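You operate a simulated robot arm through the tools that you are given. There is no shell and no other tool. Be economical: measure what you need, move in short steps, check, and stop when the job is done.

You are at the controls of a simulated two-armed robot. One attempt, no reset.

## Task
Shut the left upper door. Take the black weight and leave it on the white tile. Take the grey tube and leave it on the grid sheet. Fetch the white peg and set it on the wood table. Take the grill card on the top of the green table and put it away on the low shelf. Put the sugar card on the top of the green table away on the cream shelf. Take the yellow peg and leave it on the teal sign. Take the white jar from the top of the green table and leave it on top of the foil parcel. Turn the yellow scope to 60 right. Fetch the mop and stand it on the grey sheet. Fetch the red can and set it on the kit card. Take the apple on the top of the cream table and put it away on the top of the fridge. Put the clear jug in the sink. Lift the table leaf open. Do these in any order. Set down upright: grey tube, white jar, mop, red can, clear jug.

The check looks at the end state, three seconds after you hand in, the way a careful person would. Anything else that was tipped, shoved, dropped, spilled or broken makes it a failure. Flat cloth is picked up by pressing the open fingertips on it (5 to 10 N) and closing them slowly along it; thin cloth reads only 2 to 8 mm in the jaws.

## Robot
Two 7-joint arms with two-finger parallel grippers on one trunk, on a base that drives. Base frame: it is fixed to the floor where the robot stands at the start and does not move with it; the origin is under the middle of the robot, x ahead of it, y to its left, z up; the surface under the hand at the start is at about z = 0.75. Lengths are in m, angles in rad, forces in N, time in s.
The left shoulder is at the start at [0.05, 0.161, 1.098], the right one opposite. With the tool pointing down near the work surface each hand reaches from about 0.18 to 0.68 m from the robot's upright axis, wherever it stands, measured 20 degrees to its own side. Places, roughly: apple (7x6x6 cm) [-0.5, 1.6, 0.8]; black weight (6x5x5 cm) [1.1, 0.4, 0.9]; clear jug [-0.25, 1.5, 0.75]; cream shelf (52x20 cm) [-2.5, -0.36, 0.92]; foil parcel [-2.5, 6.25, 0.75]; grey sheet [1.75, 1, 0.75]; grey tube [1.5, 1, 0.75]; grid sheet [0.4, 2.1, 0.7]; grill card [-3.25, 5.25, 0.75]; kit card [-1.25, 3.5, 1]; left upper door [0.7, 0, 1.5]; low shelf [-2.4, -0.3, 0.6]; mop (9x9x44 cm) [-2.1, 3.6, 0.3]; red can [-1.75, 3, 1]; sink (34x26 cm) [-0.62, -1.48, 0.76]; sugar card [-3, 5.5, 0.75]; table leaf [0.7, 2.7, 0.6]; teal sign [-3, 5.75, 0.75]; top of the fridge [-2, -0.6, 1.2]; white jar [-2.75, 6.25, 0.75]; white peg (2x9x3 cm) [-3.5, 5.1, 0.8]; white tile [0.25, -0.5, 0.75]; wood table (22x32 cm) [-4, 4.3, 0.8]; yellow peg (2x9x3 cm) [-2.9, 5.6, 0.8]; yellow scope [-3.8, 4.7, 1.2]. Payload 3.43 kg a hand.
The TCP of each hand is the grasp point between the finger pads, 0.03 m short of the fingertips. In the tool frame z runs along the fingers and y along their closing line. The gripper opens to 0.094 m. The fingers are 0.028 m wide and 0.01 m thick; the gripper's body (0.05 by 0.096 m) begins 0.055 m behind the TCP.
Orientation is told as [roll, pitch, yaw] about the base's x, y, z axes, in that order, counted from this pose: with the fingers straight down and closing along the base's y, the tool's x points along the base's -x, its y along +y and its z along -z.

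## Interface
- The arms move only by the tool nudge_tool. It takes "left_commands", "right_commands" or both (then of equal length, played together; a hand with none holds still); each is a list of rows, each a list of 3 entries, a list of its own where there are three numbers: the turn, a rotation vector about the base's x, y, z in rad, then the shift along the base's x, y, z in mm, then the finger opening in mm, from 0 to 94. In form: [[[rx, ry, rz], [dx, dy, dz], fingers], ...]. A call has 1 to 20 rows; each row shifts and turns the commanded pose from where the row before left it. A row lasts 0.2 s, in which the tool goes at most 0.05 m and 0.15 rad; a call with a longer step from one row to the next is refused whole, and so is a gripper value outside its range. Where a pose cannot be reached the arm comes as near as it can. A force on the tool above 40 N (or 10 N above the force at the start of the call, whichever is more), or a blocked arm, ends the call early, and 0.2 s more pass. The fingers move at their own pace (about 0.045 m/s each) and stop on an object; they squeeze with about 41 N. The grip force told is the motor's: it shows also when the fingers shut on nothing. Time passes only in rows, and 0.2 s behind the last, so rows that do not move let the fingers close. The reply holds the time, the measured pose of the TCP, the force on the tool along the base axes, the opening and the grip force, in the units named above and with some noise, with the torque about the TCP (base axes, N m) and any sound that the robot's microphone picked up.
- Cameras (640 x 400 px; columns grow to the right, rows downward): "scene" is now at [0.1215, -0.037, 1.227]; the picture's right is [-0.41, -0.91, 0.00], its down [-0.48, 0.22, -0.85] and it looks along [0.77, -0.34, -0.53] (base axes); focal length 225 px, centre (320, 200). "left" rides on the left gripper at [0.076, -0.014, -0.103] in its tool frame; the picture's right is [0.18, 0.98, 0.00], its down [-0.75, 0.14, -0.64] and it looks along [-0.63, 0.12, 0.77] (tool axes); focal length 243 px, centre (320, 200). "right" rides on the right gripper at [0.076, 0.014, -0.103] in its tool frame; the picture's right is [-0.18, 0.98, 0.00], its down [-0.75, -0.14, -0.64] and it looks along [-0.63, -0.12, 0.77] (tool axes); focal length 243 px, centre (320, 200). There is no depth. A picture from a camera that has moved, and an enlarged one, comes with that camera's place and axes in the base frame and with its lens.
- get_image(camera): a new picture of that camera. It takes no simulated time.
- slide_trunk(by): slides the trunk up (or, below 0, down) by that many m; the arms and the scene camera ride with it, the base frame stays. It gives what a move gives, with no picture.
- steer(legs): drives the robot by 1 to 6 legs, each [ahead, left, turn to the left] in m, m and rad, along the robot's own axes; the way and the turn of a leg run together, so that a leg with both is an arc; at most 1.5 m and 3.142 rad a leg. The arms and the cameras ride along, it lands a little off, and it stops where it bumps. It gives what a move gives.
- aim_head(pan, tilt): turns the head with the scene camera to pan (to the left, within 1.396 rad either way) and tilt (down, from -0.506 to 1.204), counted from straight ahead of the robot. It gives what a move gives.
- inspect(camera, box): a new picture of the part [left, top, right, bottom] of that camera's present view, enlarged. It takes no simulated time.
- finish_job(): hands the job in; it is judged then, once.

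Work in short steps. Places have to be worked out from the pictures, the camera data and where the tool is seen: move nearer, look again, correct. Check each grasp and each placing, and mend what went wrong. You have 577 turns and 370 pictures in all, those below and enlarged ones among them. Open the grippers and draw the arms clear of the work before you hand the job in, unless the task says otherwise; then end with one line.

The tools are called after "Call:" by a JSON object that holds its "api" and its "payload". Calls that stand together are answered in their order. nudge_tool: Moves the arms, as the interface text tells. Its arguments: {"type":"object","properties":{"left_commands":{"type":"array"},"right_commands":{"type":"array"}},"required":[]} The other tools are called the same way: slide_trunk (by) slides the trunk up or down; steer (legs) drives the base; aim_head (pan, tilt) turns the head that bears the scene camera; get_image (camera) takes a picture; inspect (camera, box) takes an enlarged picture of a part of a camera's view; finish_job () hands the job in.

At the start:

```text
time: 0.0
left_tcp_pos: [0.4742, 0.0281, 0.9998]
left_tool_rot: [0.0, -0.002, 0.001]
left_ft_force: [-0.8, 0.5, 0.5]
left_ft_torque: [0.03, -0.01, -0.03]
left_opening: 0.0939
left_gripper_force: 0.1
right_tcp_pos: [0.3804, -0.2823, 1.0001]
right_tool_rot: [0.003, -0.001, -0.003]
right_ft_force: [0.0, 0.1, -0.7]
right_ft_torque: [0.03, -0.01, -0.02]
right_opening: 0.0944
right_gripper_force: 0.0
trunk travel left (down, up): [-0.125, 0.142]
robot x, y, heading: [-0.0025, -0.0014, 0.003]
head pan, tilt: [-0.419, 0.559]
```

scene: 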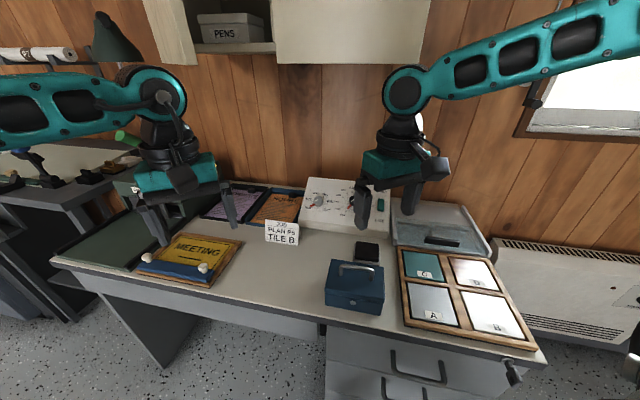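
right: 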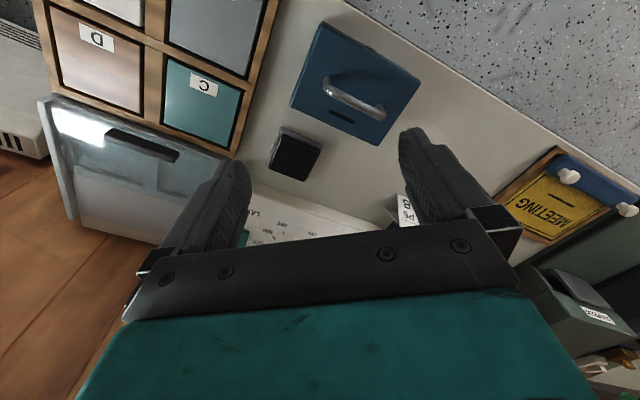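
left: 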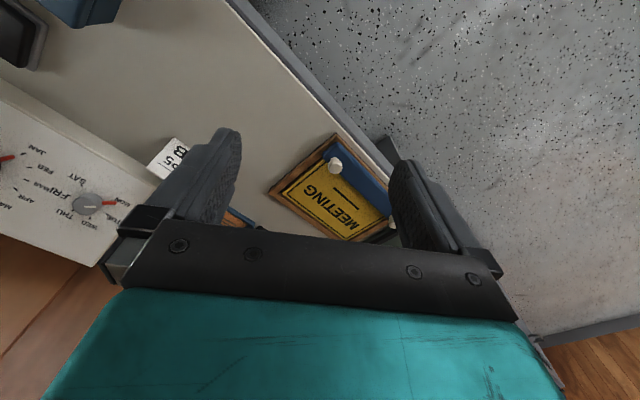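

I start by looking around with the head: straight ahead/up at the upper doors, then to the left.

Call:
{"api": "aim_head", "payload": {"pan": 0.1, "tilt": 0.0}}

Call:
{"api": "get_image", "payload": {"camera": "scene"}}

Call:
{"api": "aim_head", "payload": {"pan": 1.2, "tilt": 0.35}}

Call:
{"api": "get_image", "payload": {"camera": "scene"}}

```text
time: 1.0
left_tcp_pos: [0.4745, 0.0277, 0.9999]
left_tool_rot: [0.0, -0.003, 0.002]
left_ft_force: [0.0, -0.6, -0.2]
left_ft_torque: [-0.01, 0.0, 0.0]
left_opening: 0.0938
left_gripper_force: 0.0
right_tcp_pos: [0.3805, -0.2814, 1.0001]
right_tool_rot: [0.0, -0.001, -0.002]
right_ft_force: [-0.5, 0.0, 0.4]
right_ft_torque: [-0.02, 0.02, -0.01]
right_opening: 0.0937
right_gripper_force: 0.1
trunk travel left (down, up): [-0.125, 0.142]
robot x, y, heading: [0.0012, -0.0017, 0.002]
head pan, tilt: [0.099, 0.0]
```

```text
366 pictures are left
camera scene: at [0.1293, 0.0083, 1.2784], right [0.1, -1.0, 0.0], down [0.0, 0.0, -1.0], along [1.0, 0.1, 0.0], focal length 225 px, centre (320, 200)
```

scene: 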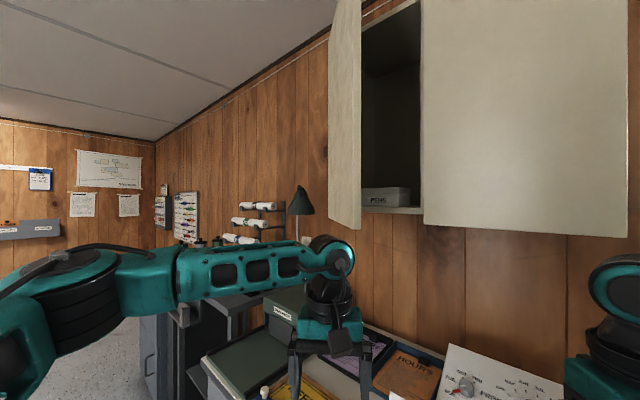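

```text
time: 2.3
left_tcp_pos: [0.4739, 0.0279, 1.0007]
left_tool_rot: [0.001, -0.001, 0.002]
left_ft_force: [-0.3, -0.2, -0.3]
left_ft_torque: [0.01, 0.01, 0.01]
left_opening: 0.0944
left_gripper_force: 0.1
right_tcp_pos: [0.3799, -0.2826, 1.0008]
right_tool_rot: [0.001, -0.001, -0.001]
right_ft_force: [0.3, -0.4, 0.6]
right_ft_torque: [0.02, -0.03, 0.0]
right_opening: 0.094
right_gripper_force: 0.1
trunk travel left (down, up): [-0.125, 0.142]
robot x, y, heading: [-0.0003, 0.0051, 0.0]
head pan, tilt: [1.201, 0.351]
```

```text
365 pictures are left
camera scene: at [0.0734, 0.0862, 1.2461], right [0.93, -0.36, 0.0], down [-0.12, -0.32, -0.94], along [0.34, 0.88, -0.34], focal length 225 px, centre (320, 200)
```

scene: 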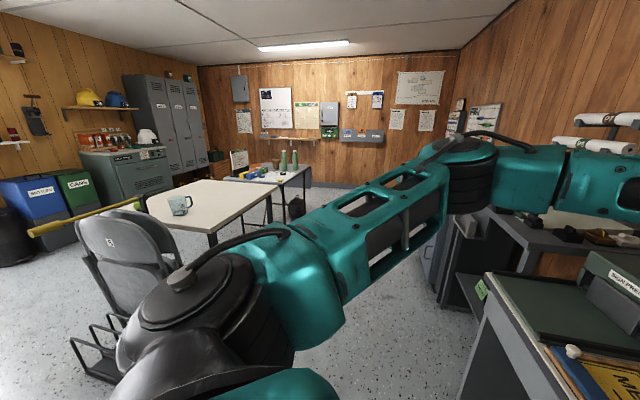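

Next I look to the right, and at the bench on the left where the weight should be.

Call:
{"api": "aim_head", "payload": {"pan": 0.5, "tilt": 0.35}}

Call:
{"api": "get_image", "payload": {"camera": "scene"}}

Call:
{"api": "aim_head", "payload": {"pan": -1.35, "tilt": 0.35}}

Call:
{"api": "get_image", "payload": {"camera": "scene"}}

```text
time: 3.4
left_tcp_pos: [0.4748, 0.0278, 0.9996]
left_tool_rot: [0.0, -0.001, 0.004]
left_ft_force: [0.4, 0.0, 0.2]
left_ft_torque: [0.03, -0.01, 0.0]
left_opening: 0.0941
left_gripper_force: 0.0
right_tcp_pos: [0.3795, -0.2824, 1.0006]
right_tool_rot: [-0.001, -0.004, -0.002]
right_ft_force: [0.4, -0.6, -0.2]
right_ft_torque: [-0.02, 0.0, -0.04]
right_opening: 0.0938
right_gripper_force: 0.2
trunk travel left (down, up): [-0.125, 0.142]
robot x, y, heading: [-0.0, 0.0012, -0.006]
head pan, tilt: [0.499, 0.351]
```

```text
364 pictures are left
camera scene: at [0.1214, 0.044, 1.2461], right [0.48, -0.88, 0.0], down [-0.3, -0.16, -0.94], along [0.82, 0.45, -0.34], focal length 225 px, centre (320, 200)
```

scene: 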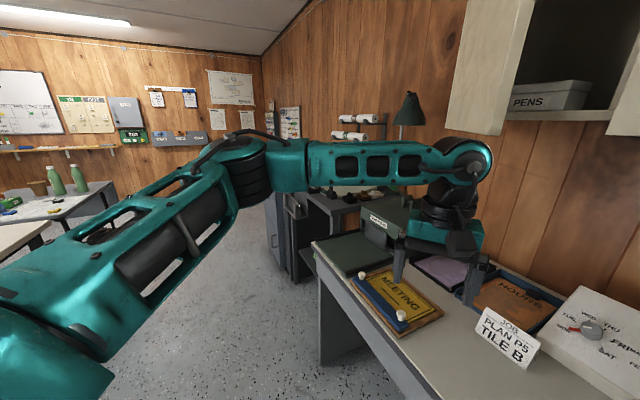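

```text
time: 5.2
left_tcp_pos: [0.4746, 0.0287, 1.0002]
left_tool_rot: [0.0, -0.003, 0.001]
left_ft_force: [0.2, 0.4, 0.4]
left_ft_torque: [0.0, 0.02, 0.01]
left_opening: 0.0939
left_gripper_force: 0.0
right_tcp_pos: [0.3802, -0.2816, 0.9997]
right_tool_rot: [0.0, -0.002, -0.003]
right_ft_force: [-0.4, -0.3, -0.1]
right_ft_torque: [-0.01, 0.0, 0.01]
right_opening: 0.0938
right_gripper_force: 0.0
trunk travel left (down, up): [-0.125, 0.142]
robot x, y, heading: [-0.0006, 0.0034, 0.003]
head pan, tilt: [-1.349, 0.351]
```

```text
363 pictures are left
camera scene: at [0.0602, -0.0914, 1.2461], right [-0.98, -0.22, 0.0], down [-0.08, 0.34, -0.94], along [0.21, -0.92, -0.34], focal length 225 px, centre (320, 200)
```

scene: 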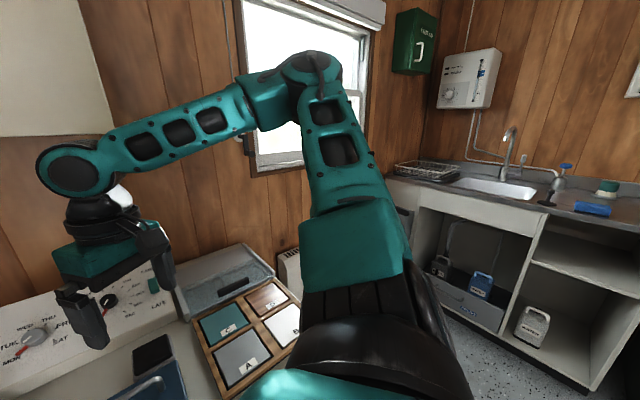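

The weight should be near [1.1,0.4,0.9]; I zoom on that area.

Call:
{"api": "aim_head", "payload": {"pan": 0.35, "tilt": 0.4}}

Call:
{"api": "inspect", "payload": {"camera": "scene", "box": [200, 120, 440, 270]}}

```text
time: 6.9
left_tcp_pos: [0.475, 0.0277, 1.0002]
left_tool_rot: [-0.001, -0.002, 0.002]
left_ft_force: [-0.5, 0.7, -0.1]
left_ft_torque: [0.04, -0.01, 0.01]
left_opening: 0.0937
left_gripper_force: 0.2
right_tcp_pos: [0.381, -0.2819, 1.0]
right_tool_rot: [0.0, -0.001, 0.0]
right_ft_force: [-0.1, 0.1, 0.4]
right_ft_torque: [-0.02, -0.01, -0.02]
right_opening: 0.0936
right_gripper_force: 0.1
trunk travel left (down, up): [-0.125, 0.142]
robot x, y, heading: [-0.003, 0.0011, 0.001]
head pan, tilt: [0.351, 0.4]
```

```text
2.67 times, centred on (320, 195) of scene
camera zoom: at [0.1267, 0.0312, 1.2415], right [0.34, -0.94, 0.0], down [-0.37, -0.13, -0.92], along [0.87, 0.32, -0.39], focal length 599 px, centre (320, 213)
```

zoom: 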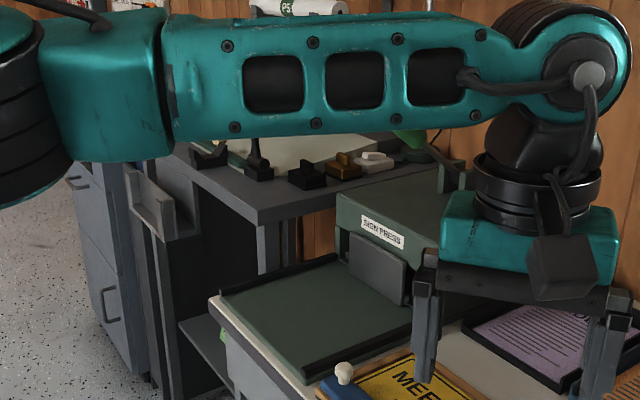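

The room is turned about -0.63 rad to my frame (desk edge along (0.59,0.81)); the left upper door is ajar about 40°. I raise the trunk and turn to face the wall squarely.

Call:
{"api": "slide_trunk", "payload": {"by": 0.14}}

Call:
{"api": "steer", "payload": {"legs": [[0, 0, -0.63]]}}

Call:
{"api": "aim_head", "payload": {"pan": 0.3, "tilt": 0.0}}

Call:
{"api": "get_image", "payload": {"camera": "scene"}}

```text
time: 8.6
left_tcp_pos: [0.4744, 0.0286, 1.1395]
left_tool_rot: [-0.001, -0.002, 0.002]
left_ft_force: [0.3, -0.3, 0.4]
left_ft_torque: [0.0, 0.01, -0.02]
left_opening: 0.0941
left_gripper_force: 0.0
right_tcp_pos: [0.3801, -0.2812, 1.1408]
right_tool_rot: [-0.001, -0.002, 0.0]
right_ft_force: [0.1, -0.1, 0.1]
right_ft_torque: [0.01, 0.01, -0.01]
right_opening: 0.094
right_gripper_force: 0.1
trunk travel left (down, up): [-0.265, 0.002]
robot x, y, heading: [0.0005, -0.0011, -0.006]
head pan, tilt: [0.351, 0.4]
```

```text
time: 10.7
left_tcp_pos: [0.3991, -0.2576, 1.1406]
left_tool_rot: [0.001, -0.001, -0.629]
left_ft_force: [0.0, 0.0, 0.1]
left_ft_torque: [0.02, -0.01, 0.03]
left_opening: 0.0942
left_gripper_force: 0.1
right_tcp_pos: [0.1408, -0.4514, 1.1397]
right_tool_rot: [0.0, 0.0, -0.633]
right_ft_force: [-0.1, 0.2, 0.6]
right_ft_torque: [0.01, 0.01, 0.02]
right_opening: 0.0941
right_gripper_force: 0.1
trunk travel left (down, up): [-0.265, 0.002]
robot x, y, heading: [-0.0031, -0.0017, -0.627]
head pan, tilt: [0.351, 0.4]
```

```text
time: 11.6
left_tcp_pos: [0.3993, -0.2571, 1.1403]
left_tool_rot: [0.001, -0.002, -0.629]
left_ft_force: [-0.1, -0.4, 0.7]
left_ft_torque: [-0.01, -0.01, -0.01]
left_opening: 0.0939
left_gripper_force: 0.0
right_tcp_pos: [0.1403, -0.4526, 1.1401]
right_tool_rot: [-0.001, -0.001, -0.633]
right_ft_force: [0.7, -0.4, -0.2]
right_ft_torque: [-0.01, 0.01, 0.02]
right_opening: 0.094
right_gripper_force: 0.2
trunk travel left (down, up): [-0.265, 0.002]
robot x, y, heading: [0.0015, -0.0008, -0.635]
head pan, tilt: [0.3, 0.0]
```

```text
361 pictures are left
camera scene: at [0.1172, -0.0534, 1.4185], right [-0.32, -0.95, 0.0], down [0.0, 0.0, -1.0], along [0.95, -0.32, 0.0], focal length 225 px, centre (320, 200)
```

scene: 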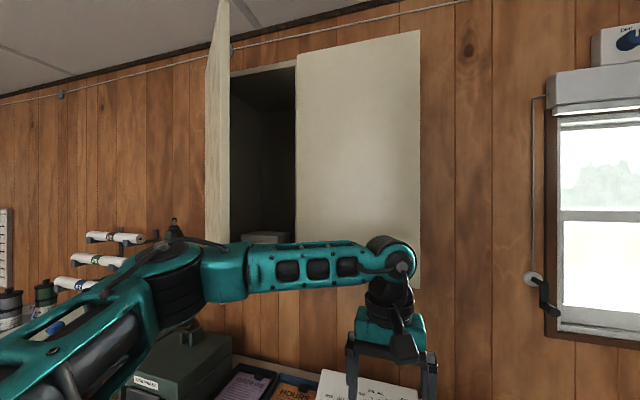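

Door's free edge is about n=0.64,u=0.45 (room axes), hinge n=0.9,u=0.79, bottom z≈1.19. I drive 0.1 m nearer and bring the left hand, fingers forward and closed, to before the door.

Call:
{"api": "steer", "payload": {"legs": [[0.1, 0, 0]]}}

Call:
{"api": "nudge_tool", "payload": {"left_commands": [[[-0.077, -0.106, 0], [19.4, 32.3, 13.3], 0], [[-0.077, -0.106, 0], [19.4, 32.3, 13.3], 0], [[-0.077, -0.106, 0], [19.4, 32.3, 13.3], 0], [[-0.077, -0.106, 0], [19.4, 32.3, 13.3], 0], [[-0.077, -0.106, 0], [19.4, 32.3, 13.3], 0], [[-0.077, -0.106, 0], [19.4, 32.3, 13.3], 0], [[-0.077, -0.106, 0], [19.4, 32.3, 13.3], 0], [[-0.077, -0.106, 0], [19.4, 32.3, 13.3], 0], [[-0.077, -0.106, 0], [19.4, 32.3, 13.3], 0], [[-0.077, -0.106, 0], [19.4, 32.3, 13.3], 0], [[-0.077, -0.106, 0], [19.4, 32.3, 13.3], 0], [[-0.077, -0.106, 0], [19.4, 32.3, 13.3], 0]]}}

Call:
{"api": "aim_head", "payload": {"pan": 0.6, "tilt": 0.1}}

Call:
{"api": "get_image", "payload": {"camera": "scene"}}

```text
time: 12.6
left_tcp_pos: [0.4263, -0.2778, 1.1417]
left_tool_rot: [-0.003, -0.006, -0.63]
left_ft_force: [-0.8, 0.7, -0.7]
left_ft_torque: [-0.04, -0.03, 0.01]
left_opening: 0.0939
left_gripper_force: 0.1
right_tcp_pos: [0.1665, -0.4715, 1.1412]
right_tool_rot: [0.0, -0.003, -0.633]
right_ft_force: [0.4, 0.9, 0.1]
right_ft_torque: [-0.02, 0.0, -0.01]
right_opening: 0.0938
right_gripper_force: 0.0
trunk travel left (down, up): [-0.265, 0.002]
robot x, y, heading: [0.0259, -0.0239, -0.632]
head pan, tilt: [0.3, 0.0]
stopped in leg 1: the robot was blocked; the commanded pose is now the measured one
```

```text
time: 14.5
left_tcp_pos: [0.5864, -0.0033, 1.2548]
left_tool_rot: [-0.002, -1.138, -0.658]
left_ft_force: [-18.6, -1.3, 3.3]
left_ft_torque: [0.13, -0.82, 0.9]
left_opening: 0.0
left_gripper_force: 33.4
right_tcp_pos: [0.1673, -0.4716, 1.1418]
right_tool_rot: [0.003, -0.003, -0.634]
right_ft_force: [0.2, 0.8, -0.1]
right_ft_torque: [-0.01, 0.03, -0.07]
right_opening: 0.0937
right_gripper_force: 0.0
trunk travel left (down, up): [-0.265, 0.002]
robot x, y, heading: [0.0296, -0.0167, -0.638]
head pan, tilt: [0.3, 0.0]
stopped in row 9 (left hand): the force on the tool passed its limit at 51 N (the readings are from after the stop); the commanded pose is now the measured one
```

```text
time: 15.3
left_tcp_pos: [0.5866, -0.0009, 1.2558]
left_tool_rot: [-0.001, -1.135, -0.651]
left_ft_force: [-19.0, -1.2, 4.4]
left_ft_torque: [0.0, -0.68, 0.74]
left_opening: 0.0
left_gripper_force: 33.2
right_tcp_pos: [0.1643, -0.472, 1.1402]
right_tool_rot: [0.0, -0.004, -0.633]
right_ft_force: [0.9, 0.4, 0.0]
right_ft_torque: [0.03, 0.05, 0.0]
right_opening: 0.0939
right_gripper_force: 0.1
trunk travel left (down, up): [-0.265, 0.002]
robot x, y, heading: [0.0268, -0.0183, -0.63]
head pan, tilt: [0.6, 0.099]
```

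```text
360 pictures are left
camera scene: at [0.148, -0.0471, 1.4099], right [-0.03, -1.0, 0.0], down [-0.1, 0.0, -1.0], along [0.99, -0.03, -0.1], focal length 225 px, centre (320, 200)
```

scene: 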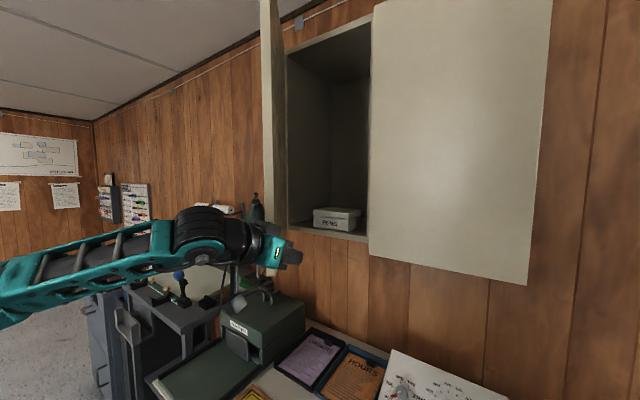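

The hand met the door's free edge end-on (near [0.57,0.04]). I back off and look closely at the door.

Call:
{"api": "nudge_tool", "payload": {"left_commands": [[[0, 0, 0], [-35, 5, -20], 0], [[0, 0, 0], [-35, 5, -30], 0], [[0, 0, 0], [-30, 5, -30], 0], [[0, 0, 0], [0, 0, 0], 0]]}}

Call:
{"api": "aim_head", "payload": {"pan": 0.75, "tilt": 0.05}}

Call:
{"api": "inspect", "payload": {"camera": "scene", "box": [240, 0, 560, 300]}}

```text
time: 16.3
left_tcp_pos: [0.5593, 0.0083, 1.1861]
left_tool_rot: [-0.007, -1.133, -0.646]
left_ft_force: [-0.1, 0.5, 0.4]
left_ft_torque: [-0.02, 0.0, 0.0]
left_opening: 0.0
left_gripper_force: 33.0
left hand out of reach, approached as far as the arm can: row 2, 3
right_tcp_pos: [0.1677, -0.4726, 1.1403]
right_tool_rot: [0.0, -0.003, -0.632]
right_ft_force: [-0.3, -0.8, 0.6]
right_ft_torque: [0.01, 0.02, -0.02]
right_opening: 0.0942
right_gripper_force: 0.1
trunk travel left (down, up): [-0.265, 0.002]
robot x, y, heading: [0.0264, -0.0204, -0.633]
head pan, tilt: [0.6, 0.099]
```

```text
time: 17.0
left_tcp_pos: [0.5595, 0.0069, 1.1871]
left_tool_rot: [-0.007, -1.13, -0.644]
left_ft_force: [-0.3, -0.6, 0.1]
left_ft_torque: [0.0, 0.01, -0.01]
left_opening: 0.0
left_gripper_force: 33.1
right_tcp_pos: [0.1681, -0.4721, 1.1388]
right_tool_rot: [0.001, -0.001, -0.634]
right_ft_force: [0.0, 0.9, 0.2]
right_ft_torque: [0.0, -0.01, -0.01]
right_opening: 0.0942
right_gripper_force: 0.0
trunk travel left (down, up): [-0.265, 0.002]
robot x, y, heading: [0.0277, -0.0182, -0.632]
head pan, tilt: [0.75, 0.051]
```

```text
1.33 times, centred on (400, 150) of scene
camera zoom: at [0.1504, -0.0331, 1.4139], right [0.12, -0.99, 0.0], down [-0.05, -0.01, -1.0], along [0.99, 0.12, -0.05], focal length 300 px, centre (213, 267)
```

zoom: 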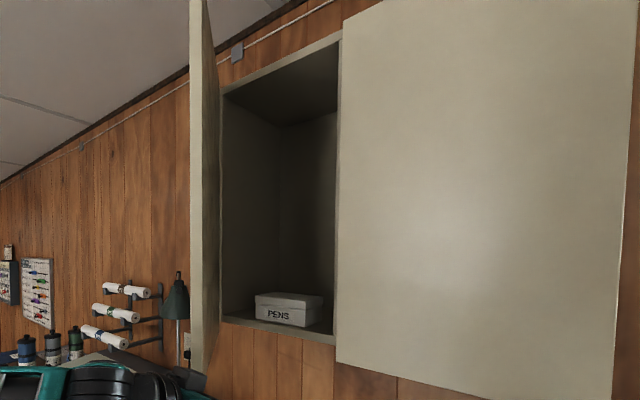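

Door hinge ≈[0.90,0.045], free edge ≈[0.585,0.045], bottom z≈1.23; I must push its outer (+y) side. I move the hand left underneath and level it.

Call:
{"api": "nudge_tool", "payload": {"left_commands": [[[-0.051, -0.0705, 0], [14, 27, -3], 0], [[-0.051, -0.0705, 0], [14, 27, -3], 0], [[-0.051, -0.0705, 0], [14, 27, 0], 0], [[-0.051, -0.0705, 0], [14, 27, 0], 0], [[-0.051, -0.0705, 0], [14, 27, 0], 0], [[0, 0, 0], [0, 0, 0], 0]]}}

Call:
{"api": "get_image", "payload": {"camera": "scene"}}

```text
time: 18.4
left_tcp_pos: [0.6299, 0.1428, 1.1829]
left_tool_rot: [1.317, -1.562, -1.969]
left_ft_force: [0.5, -0.1, -0.1]
left_ft_torque: [0.02, 0.0, 0.05]
left_opening: 0.0
left_gripper_force: 33.2
right_tcp_pos: [0.1688, -0.4723, 1.1398]
right_tool_rot: [0.0, -0.001, -0.634]
right_ft_force: [-0.2, 0.0, 1.1]
right_ft_torque: [0.0, -0.01, 0.0]
right_opening: 0.0942
right_gripper_force: 0.2
trunk travel left (down, up): [-0.265, 0.002]
robot x, y, heading: [0.0316, -0.0149, -0.63]
head pan, tilt: [0.75, 0.051]
```

```text
358 pictures are left
camera scene: at [0.1502, -0.0333, 1.4139], right [0.12, -0.99, 0.0], down [-0.05, -0.01, -1.0], along [0.99, 0.12, -0.05], focal length 225 px, centre (320, 200)
```

scene: 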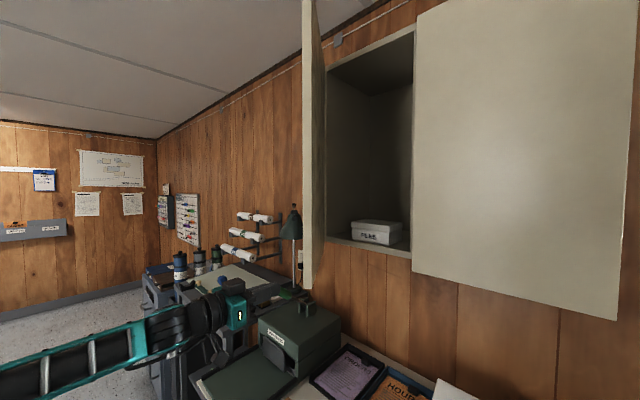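

Clear of the door on its outer side; I raise the hand 0.12 m, then push along -y.

Call:
{"api": "nudge_tool", "payload": {"left_commands": [[[0, 0, 0], [0, 0, 40], 0], [[0, 0, 0], [0, 0, 40], 0], [[0, 0, 0], [0, 0, 40], 0], [[0, 0, 0], [3, -20, 0], 0], [[0, 0, 0], [3, -20, 0], 0], [[0, 0, 0], [3, -20, 0], 0], [[0, 0, 0], [3, -20, 0], 0], [[0, 0, 0], [5, -20, 0], 0], [[0, 0, 0], [5, -20, 0], 0]]}}

Call:
{"api": "get_image", "payload": {"camera": "scene"}}

```text
time: 20.4
left_tcp_pos: [0.6527, 0.0236, 1.3019]
left_tool_rot: [1.146, -1.561, -1.795]
left_ft_force: [-0.3, 0.6, -0.2]
left_ft_torque: [0.03, -0.01, 0.0]
left_opening: 0.0
left_gripper_force: 32.8
right_tcp_pos: [0.1683, -0.4725, 1.1412]
right_tool_rot: [-0.001, -0.003, -0.634]
right_ft_force: [0.3, -0.2, 0.1]
right_ft_torque: [0.0, 0.02, 0.02]
right_opening: 0.094
right_gripper_force: 0.1
trunk travel left (down, up): [-0.265, 0.002]
robot x, y, heading: [0.0242, -0.017, -0.635]
head pan, tilt: [0.75, 0.051]
```

```text
357 pictures are left
camera scene: at [0.1508, -0.0335, 1.4139], right [0.12, -0.99, 0.0], down [-0.05, -0.01, -1.0], along [0.99, 0.12, -0.05], focal length 225 px, centre (320, 200)
```

scene: 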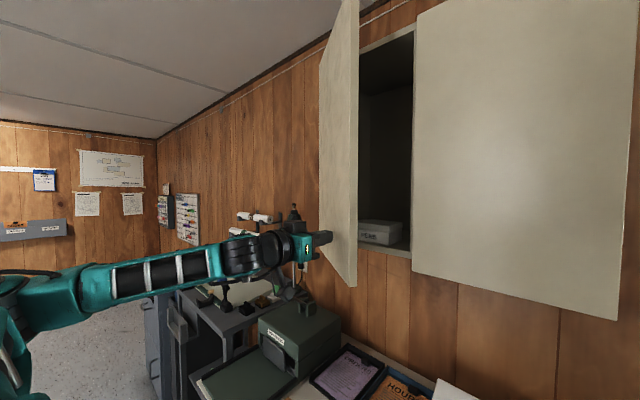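

The door is swinging shut; I continue pushing along the arc.

Call:
{"api": "nudge_tool", "payload": {"left_commands": [[[0, 0, 0], [3, -18, 0], 0], [[0, 0, 0], [3, -18, 0], 0], [[0, 0, 0], [4, -18, 0], 0], [[0, 0, 0], [5, -18, 0], 0], [[0, 0, 0], [6, -18, 0], 0], [[0, 0, 0], [7, -18, 0], 0], [[0, 0, 0], [8, -18, 0], 0], [[0, 0, 0], [9, -17, 0], 0], [[0, 0, 0], [10, -15, 0], 0]]}}

Call:
{"api": "get_image", "payload": {"camera": "scene"}}

```text
time: 22.4
left_tcp_pos: [0.7013, -0.1236, 1.3018]
left_tool_rot: [1.025, -1.561, -1.669]
left_ft_force: [-8.3, 7.5, -2.0]
left_ft_torque: [-0.09, -0.06, 0.11]
left_opening: 0.0001
left_gripper_force: 32.5
right_tcp_pos: [0.1693, -0.4715, 1.1402]
right_tool_rot: [0.0, -0.003, -0.632]
right_ft_force: [1.3, -0.5, -0.4]
right_ft_torque: [0.02, 0.03, -0.02]
right_opening: 0.0941
right_gripper_force: 0.0
trunk travel left (down, up): [-0.265, 0.002]
robot x, y, heading: [0.0332, -0.0181, -0.63]
head pan, tilt: [0.75, 0.051]
stopped in row 9 (left hand): the force on the tool passed its limit at 45 N (the readings are from after the stop); the commanded pose is now the measured one
```

```text
356 pictures are left
camera scene: at [0.1496, -0.0322, 1.414], right [0.12, -0.99, 0.0], down [-0.05, -0.01, -1.0], along [0.99, 0.12, -0.05], focal length 225 px, centre (320, 200)
```

scene: 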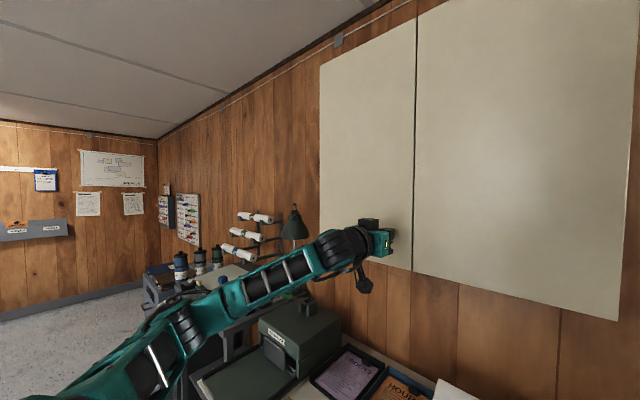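

Door shut. I withdraw the hand and turn it back to fingers-down.

Call:
{"api": "nudge_tool", "payload": {"left_commands": [[[0, 0, 0], [-24, 18, 0], 94], [[0, 0, 0], [-24, 18, 0], 94], [[0, 0, 0], [-24, 18, 0], 94], [[0.084, 0.1155, 0], [-15, -2, -14], 94], [[0.084, 0.1155, 0], [-15, -2, -14], 94], [[0.084, 0.1155, 0], [-15, -2, -14], 94], [[0.084, 0.1155, 0], [-15, -2, -14], 94], [[0.084, 0.1155, 0], [-15, -2, -14], 94], [[0.084, 0.1155, 0], [-15, -2, -14], 94], [[0.084, 0.1155, 0], [-15, -2, -14], 94], [[0.084, 0.1155, 0], [-15, -2, -14], 94], [[0.084, 0.1155, 0], [-15, -2, -14], 94], [[0.084, 0.1155, 0], [-15, -2, -14], 94], [[0.084, 0.1155, 0], [-15, -2, -14], 94], [[0, 0, 0], [0, 0, 0], 94]]}}

Call:
{"api": "aim_head", "payload": {"pan": 0.9, "tilt": 0.45}}

Call:
{"api": "get_image", "payload": {"camera": "scene"}}

```text
time: 25.6
left_tcp_pos: [0.4647, -0.094, 1.1469]
left_tool_rot: [-0.018, 0.009, -0.637]
left_ft_force: [-0.6, 0.6, 0.8]
left_ft_torque: [-0.07, 0.02, 0.0]
left_opening: 0.0939
left_gripper_force: 0.1
right_tcp_pos: [0.1689, -0.4717, 1.1409]
right_tool_rot: [-0.001, -0.002, -0.634]
right_ft_force: [-0.9, 0.6, 0.6]
right_ft_torque: [0.02, 0.01, 0.0]
right_opening: 0.0941
right_gripper_force: 0.1
trunk travel left (down, up): [-0.265, 0.002]
robot x, y, heading: [0.0305, -0.0209, -0.63]
head pan, tilt: [0.75, 0.051]
```

```text
time: 26.5
left_tcp_pos: [0.4653, -0.0931, 1.1476]
left_tool_rot: [-0.017, 0.006, -0.638]
left_ft_force: [0.2, 0.4, 0.3]
left_ft_torque: [0.03, 0.02, 0.0]
left_opening: 0.0942
left_gripper_force: 0.1
right_tcp_pos: [0.1676, -0.4723, 1.1399]
right_tool_rot: [0.0, -0.001, -0.635]
right_ft_force: [-0.4, -0.6, -0.7]
right_ft_torque: [0.01, 0.04, -0.01]
right_opening: 0.0939
right_gripper_force: 0.1
trunk travel left (down, up): [-0.265, 0.002]
robot x, y, heading: [0.0289, -0.0198, -0.63]
head pan, tilt: [0.901, 0.45]
```

```text
355 pictures are left
camera scene: at [0.1484, -0.0194, 1.3769], right [0.27, -0.96, 0.0], down [-0.42, -0.12, -0.9], along [0.87, 0.24, -0.43], focal length 225 px, centre (320, 200)
```

scene: 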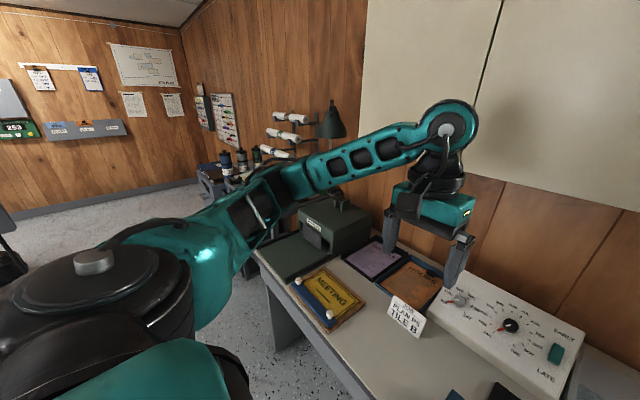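

Next the black weight on the bench to the left: I back up a bit and drive left, then look.

Call:
{"api": "steer", "payload": {"legs": [[-0.12, 0, 0], [0, 0.75, 0]]}}

Call:
{"api": "aim_head", "payload": {"pan": 0.2, "tilt": 0.6}}

Call:
{"api": "get_image", "payload": {"camera": "scene"}}

```text
time: 34.3
left_tcp_pos: [0.8137, 0.5817, 1.1464]
left_tool_rot: [-0.017, 0.006, -0.639]
left_ft_force: [0.6, -1.1, -0.3]
left_ft_torque: [0.0, 0.01, 0.0]
left_opening: 0.0942
left_gripper_force: 0.0
right_tcp_pos: [0.5165, 0.2059, 1.1405]
right_tool_rot: [0.001, -0.002, -0.634]
right_ft_force: [-0.5, -0.5, 0.1]
right_ft_torque: [0.03, 0.03, -0.01]
right_opening: 0.0942
right_gripper_force: 0.0
trunk travel left (down, up): [-0.265, 0.002]
robot x, y, heading: [0.3782, 0.6587, -0.634]
head pan, tilt: [0.901, 0.45]
```

```text
time: 35.4
left_tcp_pos: [0.8136, 0.5822, 1.1471]
left_tool_rot: [-0.02, 0.007, -0.639]
left_ft_force: [-0.1, -0.1, 0.4]
left_ft_torque: [0.0, -0.02, 0.03]
left_opening: 0.0941
left_gripper_force: 0.0
right_tcp_pos: [0.5178, 0.2046, 1.1392]
right_tool_rot: [0.0, -0.001, -0.636]
right_ft_force: [0.5, -0.5, 0.1]
right_ft_torque: [0.01, 0.0, 0.0]
right_opening: 0.0938
right_gripper_force: 0.1
trunk travel left (down, up): [-0.265, 0.002]
robot x, y, heading: [0.3727, 0.6583, -0.633]
head pan, tilt: [0.201, 0.6]
```

```text
354 pictures are left
camera scene: at [0.4891, 0.5963, 1.3633], right [-0.42, -0.91, 0.0], down [-0.51, 0.24, -0.83], along [0.75, -0.35, -0.56], focal length 225 px, centre (320, 200)
```

scene: 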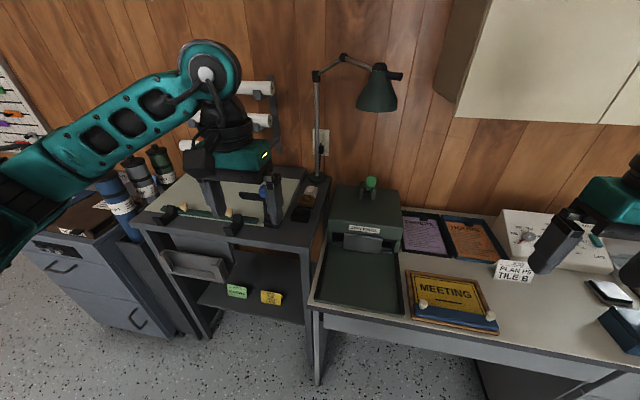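

The bench with weights is just ahead; I zoom in.

Call:
{"api": "inspect", "payload": {"camera": "scene", "box": [90, 140, 350, 300]}}

Call:
{"api": "get_image", "payload": {"camera": "left"}}

```text
2.46 times, centred on (220, 220) of scene
camera zoom: at [0.4891, 0.5963, 1.3633], right [-0.42, -0.91, 0.0], down [-0.51, 0.24, -0.83], along [0.75, -0.35, -0.56], focal length 553 px, centre (566, 151)
```

zoom: 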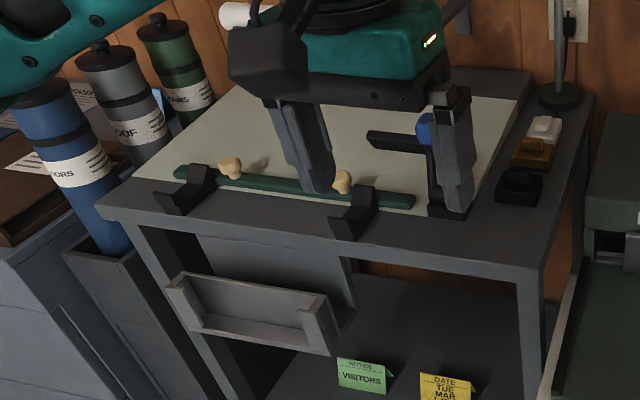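

```text
352 pictures are left
camera left: at [0.7471, 0.6168, 1.2505], right [0.44, 0.9, -0.02], down [0.7, -0.33, 0.63], along [0.56, -0.29, -0.77], focal length 243 px, centre (320, 200)
```

left: 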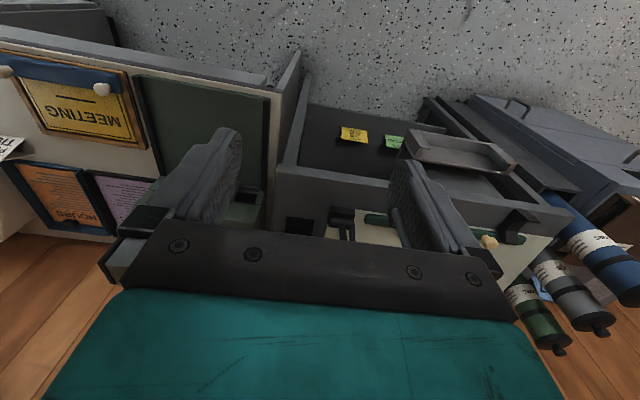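

Black weight ≈[1.06,0.40,0.89], graspable closing along room u. I drive left 0.45 m so the right arm can reach it past the desk corner.

Call:
{"api": "steer", "payload": {"legs": [[0, 0.45, 0]]}}

Call:
{"api": "aim_head", "payload": {"pan": 0.5, "tilt": 0.6}}

Call:
{"api": "get_image", "payload": {"camera": "scene"}}

Call:
{"api": "aim_head", "payload": {"pan": -0.4, "tilt": 0.7}}

Call:
{"api": "get_image", "payload": {"camera": "scene"}}

```text
time: 39.9
left_tcp_pos: [1.0827, 0.9476, 1.148]
left_tool_rot: [-0.017, 0.007, -0.639]
left_ft_force: [0.2, 0.6, 0.1]
left_ft_torque: [-0.01, -0.01, 0.0]
left_opening: 0.0942
left_gripper_force: 0.0
right_tcp_pos: [0.7838, 0.5695, 1.1404]
right_tool_rot: [0.0, -0.003, -0.634]
right_ft_force: [-0.4, -0.5, 0.8]
right_ft_torque: [0.01, 0.0, -0.01]
right_opening: 0.094
right_gripper_force: 0.0
trunk travel left (down, up): [-0.265, 0.002]
robot x, y, heading: [0.643, 1.021, -0.636]
head pan, tilt: [0.201, 0.6]
```

```text
time: 40.7
left_tcp_pos: [1.0831, 0.9468, 1.1476]
left_tool_rot: [-0.016, 0.007, -0.64]
left_ft_force: [0.9, 0.2, -0.8]
left_ft_torque: [-0.01, 0.01, -0.01]
left_opening: 0.0941
left_gripper_force: 0.0
right_tcp_pos: [0.7856, 0.5698, 1.1399]
right_tool_rot: [-0.001, -0.002, -0.635]
right_ft_force: [0.2, 0.3, 0.4]
right_ft_torque: [0.02, 0.0, 0.0]
right_opening: 0.094
right_gripper_force: 0.1
trunk travel left (down, up): [-0.265, 0.002]
robot x, y, heading: [0.6451, 1.0234, -0.632]
head pan, tilt: [0.499, 0.6]
```

```text
351 pictures are left
camera scene: at [0.7643, 0.9862, 1.3633], right [-0.13, -0.99, 0.0], down [-0.56, 0.08, -0.83], along [0.82, -0.11, -0.56], focal length 225 px, centre (320, 200)
```

scene: 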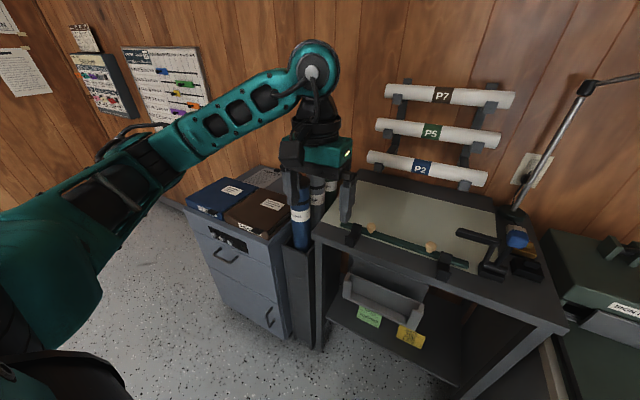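

```text
time: 41.9
left_tcp_pos: [1.0822, 0.948, 1.148]
left_tool_rot: [-0.017, 0.006, -0.639]
left_ft_force: [0.2, 0.7, 0.7]
left_ft_torque: [0.02, 0.01, 0.02]
left_opening: 0.094
left_gripper_force: 0.0
right_tcp_pos: [0.7846, 0.5708, 1.1392]
right_tool_rot: [0.0, -0.001, -0.636]
right_ft_force: [0.1, -0.9, -0.1]
right_ft_torque: [0.04, -0.01, -0.02]
right_opening: 0.094
right_gripper_force: 0.1
trunk travel left (down, up): [-0.265, 0.002]
robot x, y, heading: [0.6467, 1.0239, -0.631]
head pan, tilt: [-0.4, 0.7]
```

```text
350 pictures are left
camera scene: at [0.7203, 0.9252, 1.3547], right [-0.86, -0.51, 0.0], down [-0.33, 0.55, -0.77], along [0.39, -0.66, -0.64], focal length 225 px, centre (320, 200)
```

scene: 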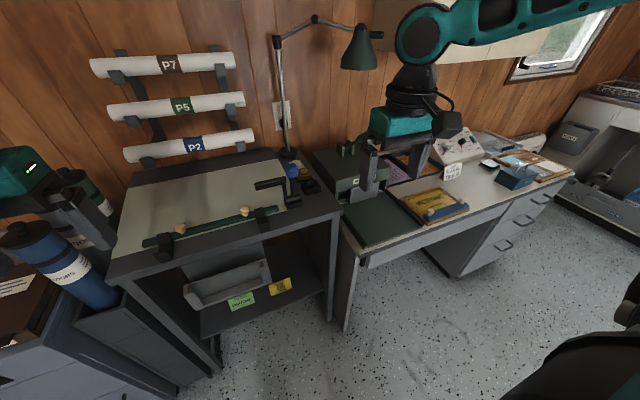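

I drive forward 0.15 m, then lower trunk is not needed yet; I check the right camera for the weight.

Call:
{"api": "steer", "payload": {"legs": [[0.15, 0, 0]]}}

Call:
{"api": "aim_head", "payload": {"pan": -0.3, "tilt": 0.8}}

Call:
{"api": "inspect", "payload": {"camera": "scene", "box": [200, 60, 440, 210]}}

Call:
{"api": "get_image", "payload": {"camera": "right"}}

```text
time: 43.3
left_tcp_pos: [1.2051, 0.8573, 1.1474]
left_tool_rot: [-0.018, 0.007, -0.64]
left_ft_force: [0.2, 0.5, -0.3]
left_ft_torque: [-0.01, 0.0, -0.01]
left_opening: 0.0941
left_gripper_force: 0.0
right_tcp_pos: [0.9061, 0.4803, 1.1396]
right_tool_rot: [-0.001, -0.001, -0.632]
right_ft_force: [0.4, 0.9, 0.0]
right_ft_torque: [0.02, -0.01, 0.01]
right_opening: 0.0942
right_gripper_force: 0.0
trunk travel left (down, up): [-0.265, 0.002]
robot x, y, heading: [0.7653, 0.9319, -0.634]
head pan, tilt: [-0.4, 0.7]
```

```text
time: 43.9
left_tcp_pos: [1.2014, 0.8589, 1.1479]
left_tool_rot: [-0.018, 0.008, -0.64]
left_ft_force: [-0.2, -0.5, -0.1]
left_ft_torque: [0.01, 0.0, 0.01]
left_opening: 0.094
left_gripper_force: 0.2
right_tcp_pos: [0.906, 0.4815, 1.1392]
right_tool_rot: [0.0, -0.002, -0.634]
right_ft_force: [1.0, 0.1, -0.9]
right_ft_torque: [0.02, 0.0, 0.02]
right_opening: 0.0938
right_gripper_force: 0.0
trunk travel left (down, up): [-0.265, 0.002]
robot x, y, heading: [0.7673, 0.9337, -0.631]
head pan, tilt: [-0.3, 0.799]
```

```text
2.67 times, centred on (320, 135) of scene
camera zoom: at [0.8455, 0.8446, 1.3465], right [-0.8, -0.6, 0.0], down [-0.43, 0.58, -0.7], along [0.42, -0.56, -0.72], focal length 599 px, centre (320, 373)
```

zoom: 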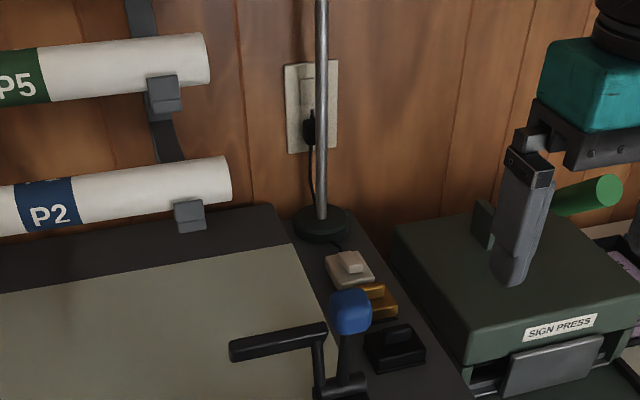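

```text
348 pictures are left
camera right: at [0.8522, 0.5386, 1.2425], right [0.73, 0.68, 0.0], down [0.52, -0.56, 0.64], along [0.44, -0.47, -0.77], focal length 243 px, centre (320, 200)
```

right: 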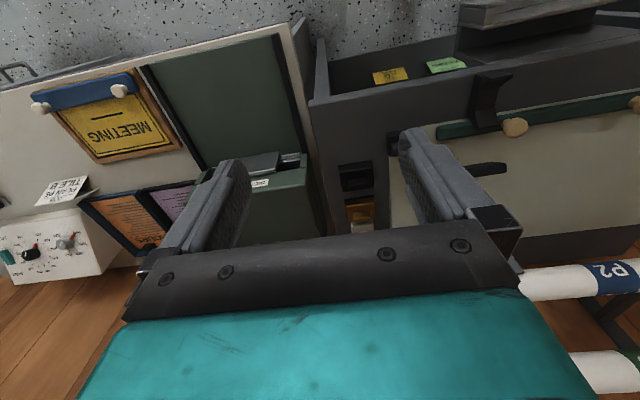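

Weight ≈[1.065,0.405]; the blue knob post is close on its left, so I grasp closing along n. I rotate the right hand +90° and move above it, checking after.

Call:
{"api": "nudge_tool", "payload": {"right_commands": [[[0, 0, 0.143], [14.5, -6.9, -6], 80], [[0, 0, 0.143], [14.5, -6.9, -6], 80], [[0, 0, 0.143], [14.5, -6.9, -6], 80], [[0, 0, 0.143], [14.5, -6.9, -6], 80], [[0, 0, 0.143], [14.5, -6.9, -6], 80], [[0, 0, 0.143], [14.5, -6.9, -6], 80], [[0, 0, 0.143], [14.5, -6.9, -6], 80], [[0, 0, 0.143], [14.5, -6.9, -6], 80], [[0, 0, 0.143], [14.5, -6.9, -6], 80], [[0, 0, 0.143], [14.5, -6.9, -6], 80], [[0, 0, 0.141], [14, -6, 0], 80], [[0, 0, 0], [0, 0, 0], 80]]}}

Call:
{"api": "get_image", "payload": {"camera": "right"}}

Call:
{"api": "inspect", "payload": {"camera": "scene", "box": [200, 60, 440, 210]}}

```text
time: 46.5
left_tcp_pos: [1.2033, 0.8588, 1.1471]
left_tool_rot: [-0.018, 0.007, -0.638]
left_ft_force: [-0.2, -0.1, 0.2]
left_ft_torque: [0.02, 0.03, -0.01]
left_opening: 0.0942
left_gripper_force: 0.1
right_tcp_pos: [1.0649, 0.4068, 1.0797]
right_tool_rot: [0.001, -0.002, 0.938]
right_ft_force: [0.0, 0.8, 0.8]
right_ft_torque: [-0.02, -0.02, 0.02]
right_opening: 0.08
right_gripper_force: 0.1
trunk travel left (down, up): [-0.265, 0.002]
robot x, y, heading: [0.7624, 0.9297, -0.633]
head pan, tilt: [-0.3, 0.799]
```

```text
347 pictures are left
camera right: at [1.0078, 0.3535, 1.183], right [-0.68, 0.73, 0.0], down [0.56, 0.52, 0.64], along [0.47, 0.44, -0.77], focal length 243 px, centre (320, 200)
```

right: 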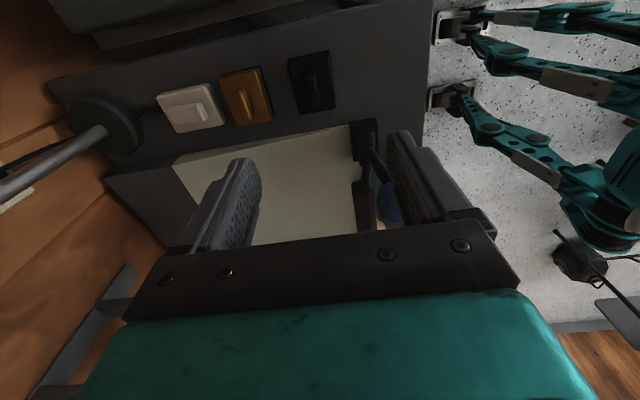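

```text
2.67 times, centred on (320, 135) of scene
camera zoom: at [0.8455, 0.8448, 1.3465], right [-0.8, -0.6, 0.0], down [-0.43, 0.58, -0.7], along [0.42, -0.56, -0.72], focal length 599 px, centre (320, 373)
```

zoom: 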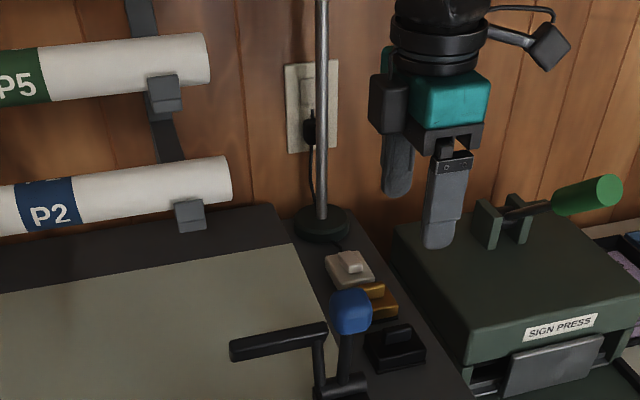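

Aligned well; brass gap about 3 cm. I descend to z≈0.905 and close.

Call:
{"api": "nudge_tool", "payload": {"right_commands": [[[0, 0, 0], [2, -6, -40], 80], [[0, 0, 0], [0, 0, -40], 80], [[0, 0, 0], [0, 0, -35], 80], [[0, 0, 0], [0, 0, -30], 80], [[0, 0, 0], [0, 0, -20], 80], [[0, 0, 0], [0, 0, -10], 80]]}}

Call:
{"api": "get_image", "payload": {"camera": "right"}}

```text
time: 47.9
left_tcp_pos: [1.2022, 0.859, 1.1464]
left_tool_rot: [-0.018, 0.007, -0.637]
left_ft_force: [-0.8, 0.8, 0.1]
left_ft_torque: [-0.04, -0.01, -0.02]
left_opening: 0.0937
left_gripper_force: 0.0
right_tcp_pos: [0.9991, 0.4115, 0.9466]
right_tool_rot: [-0.001, -0.004, 0.937]
right_ft_force: [0.4, -0.2, -0.4]
right_ft_torque: [-0.02, 0.05, -0.02]
right_opening: 0.0799
right_gripper_force: 0.1
right hand out of reach, approached as far as the arm can: row 1, 2, 3, 4, 5, 6
trunk travel left (down, up): [-0.265, 0.002]
robot x, y, heading: [0.7648, 0.9341, -0.635]
head pan, tilt: [-0.3, 0.799]
```

```text
345 pictures are left
camera right: at [0.9423, 0.3594, 1.0483], right [-0.68, 0.73, 0.0], down [0.56, 0.52, 0.64], along [0.47, 0.44, -0.76], focal length 243 px, centre (320, 200)
```

right: 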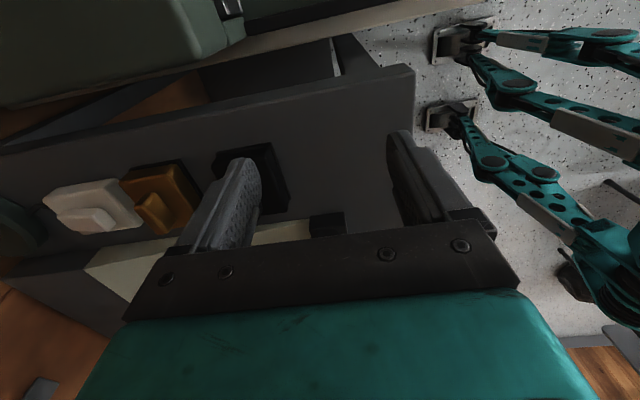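

Out of reach with the trunk up. I raise both hands, then lower the trunk.

Call:
{"api": "nudge_tool", "payload": {"right_commands": [[[0, 0, 0], [0, 0, 45], 80], [[0, 0, 0], [0, 0, 45], 80], [[0, 0, 0], [0, 0, 45], 80], [[0, 0, 0], [0, 0, 45], 80], [[0, 0, 0], [0, 0, 0], 80]], "left_commands": [[[0, 0, 0], [0, 0, 20], 94], [[0, 0, 0], [0, 0, 20], 94], [[0, 0, 0], [0, 0, 20], 94], [[0, 0, 0], [0, 0, 20], 94], [[0, 0, 0], [0, 0, 0], 94]]}}

Call:
{"api": "slide_trunk", "payload": {"by": -0.12}}

```text
time: 49.1
left_tcp_pos: [1.2029, 0.8584, 1.2266]
left_tool_rot: [-0.019, 0.008, -0.637]
left_ft_force: [0.5, 0.6, -0.4]
left_ft_torque: [0.0, -0.02, 0.0]
left_opening: 0.0936
left_gripper_force: 0.1
right_tcp_pos: [0.9996, 0.4113, 1.1263]
right_tool_rot: [-0.001, -0.001, 0.935]
right_ft_force: [0.2, 0.5, -0.4]
right_ft_torque: [-0.01, 0.03, 0.04]
right_opening: 0.0799
right_gripper_force: 0.1
trunk travel left (down, up): [-0.265, 0.002]
robot x, y, heading: [0.766, 0.9358, -0.64]
head pan, tilt: [-0.3, 0.799]
```

```text
time: 50.6
left_tcp_pos: [1.2031, 0.8588, 1.1073]
left_tool_rot: [-0.016, 0.006, -0.636]
left_ft_force: [-0.4, -0.1, 0.2]
left_ft_torque: [0.0, 0.0, 0.0]
left_opening: 0.0937
left_gripper_force: 0.0
right_tcp_pos: [0.9996, 0.4118, 1.0063]
right_tool_rot: [0.001, -0.002, 0.935]
right_ft_force: [0.9, 0.4, 0.1]
right_ft_torque: [0.0, 0.0, 0.0]
right_opening: 0.0799
right_gripper_force: 0.1
trunk travel left (down, up): [-0.145, 0.122]
robot x, y, heading: [0.7636, 0.9344, -0.636]
head pan, tilt: [-0.3, 0.799]
```

Trunk lowered; I move above the weight at z≈0.99 and check the view.

Call:
{"api": "nudge_tool", "payload": {"right_commands": [[[0, 0, 0], [34, -6, -8], 80], [[0, 0, 0], [33, -6, -8], 80], [[0, 0, 0], [0, 0, 0], 80]]}}

Call:
{"api": "get_image", "payload": {"camera": "right"}}

```text
time: 51.4
left_tcp_pos: [1.2042, 0.8594, 1.1067]
left_tool_rot: [-0.016, 0.005, -0.638]
left_ft_force: [-0.6, 0.5, 0.7]
left_ft_torque: [0.0, -0.02, -0.04]
left_opening: 0.0939
left_gripper_force: 0.2
right_tcp_pos: [1.066, 0.4012, 0.99]
right_tool_rot: [0.0, -0.002, 0.936]
right_ft_force: [0.5, 0.4, -0.3]
right_ft_torque: [0.0, 0.0, -0.01]
right_opening: 0.0801
right_gripper_force: 0.0
trunk travel left (down, up): [-0.145, 0.122]
robot x, y, heading: [0.7631, 0.935, -0.63]
head pan, tilt: [-0.3, 0.799]
```

```text
344 pictures are left
camera right: at [1.0095, 0.3483, 1.092], right [-0.68, 0.73, 0.0], down [0.56, 0.52, 0.64], along [0.47, 0.44, -0.77], focal length 243 px, centre (320, 200)
```

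right: 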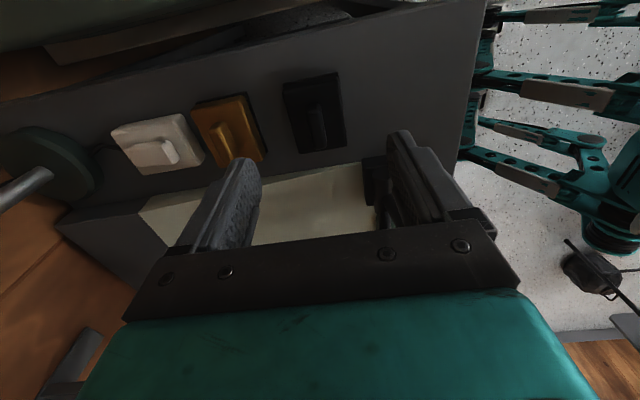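

Weight is centred under the hand; I descend and close.

Call:
{"api": "nudge_tool", "payload": {"right_commands": [[[0, 0, 0], [0, -5, -30], 80], [[0, 0, 0], [0, 0, -30], 80], [[0, 0, 0], [0, 0, -15], 80], [[0, 0, 0], [0, 0, -10], 80], [[0, 0, 0], [0, 0, 0], 30], [[0, 0, 0], [0, 0, 0], 30], [[0, 0, 0], [0, 0, 0], 30]]}}

Call:
{"api": "get_image", "payload": {"camera": "right"}}

```text
time: 53.0
left_tcp_pos: [1.2047, 0.8575, 1.1078]
left_tool_rot: [-0.017, 0.006, -0.64]
left_ft_force: [0.5, 0.4, -0.8]
left_ft_torque: [0.02, 0.0, 0.0]
left_opening: 0.094
left_gripper_force: 0.1
right_tcp_pos: [1.0492, 0.3989, 0.9114]
right_tool_rot: [-0.003, -0.004, 0.937]
right_ft_force: [5.5, -4.3, 4.6]
right_ft_torque: [-0.05, -0.31, -0.13]
right_opening: 0.0459
right_gripper_force: 32.6
right hand out of reach, approached as far as the arm can: row 1, 2, 3, 4
trunk travel left (down, up): [-0.145, 0.122]
robot x, y, heading: [0.7659, 0.9297, -0.632]
head pan, tilt: [-0.3, 0.799]
```

```text
343 pictures are left
camera right: at [0.9918, 0.3463, 1.014], right [-0.68, 0.73, 0.0], down [0.56, 0.52, 0.64], along [0.47, 0.44, -0.76], focal length 243 px, centre (320, 200)
```

right: 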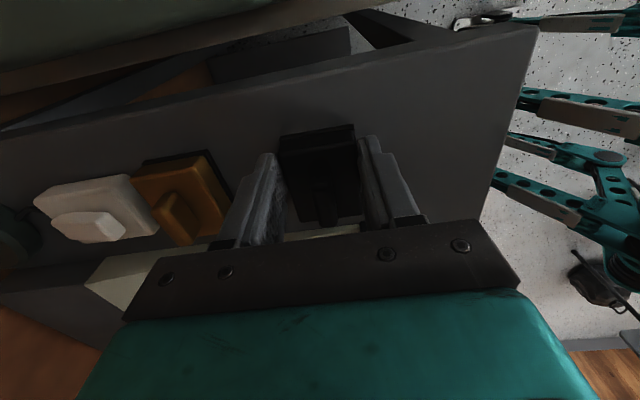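

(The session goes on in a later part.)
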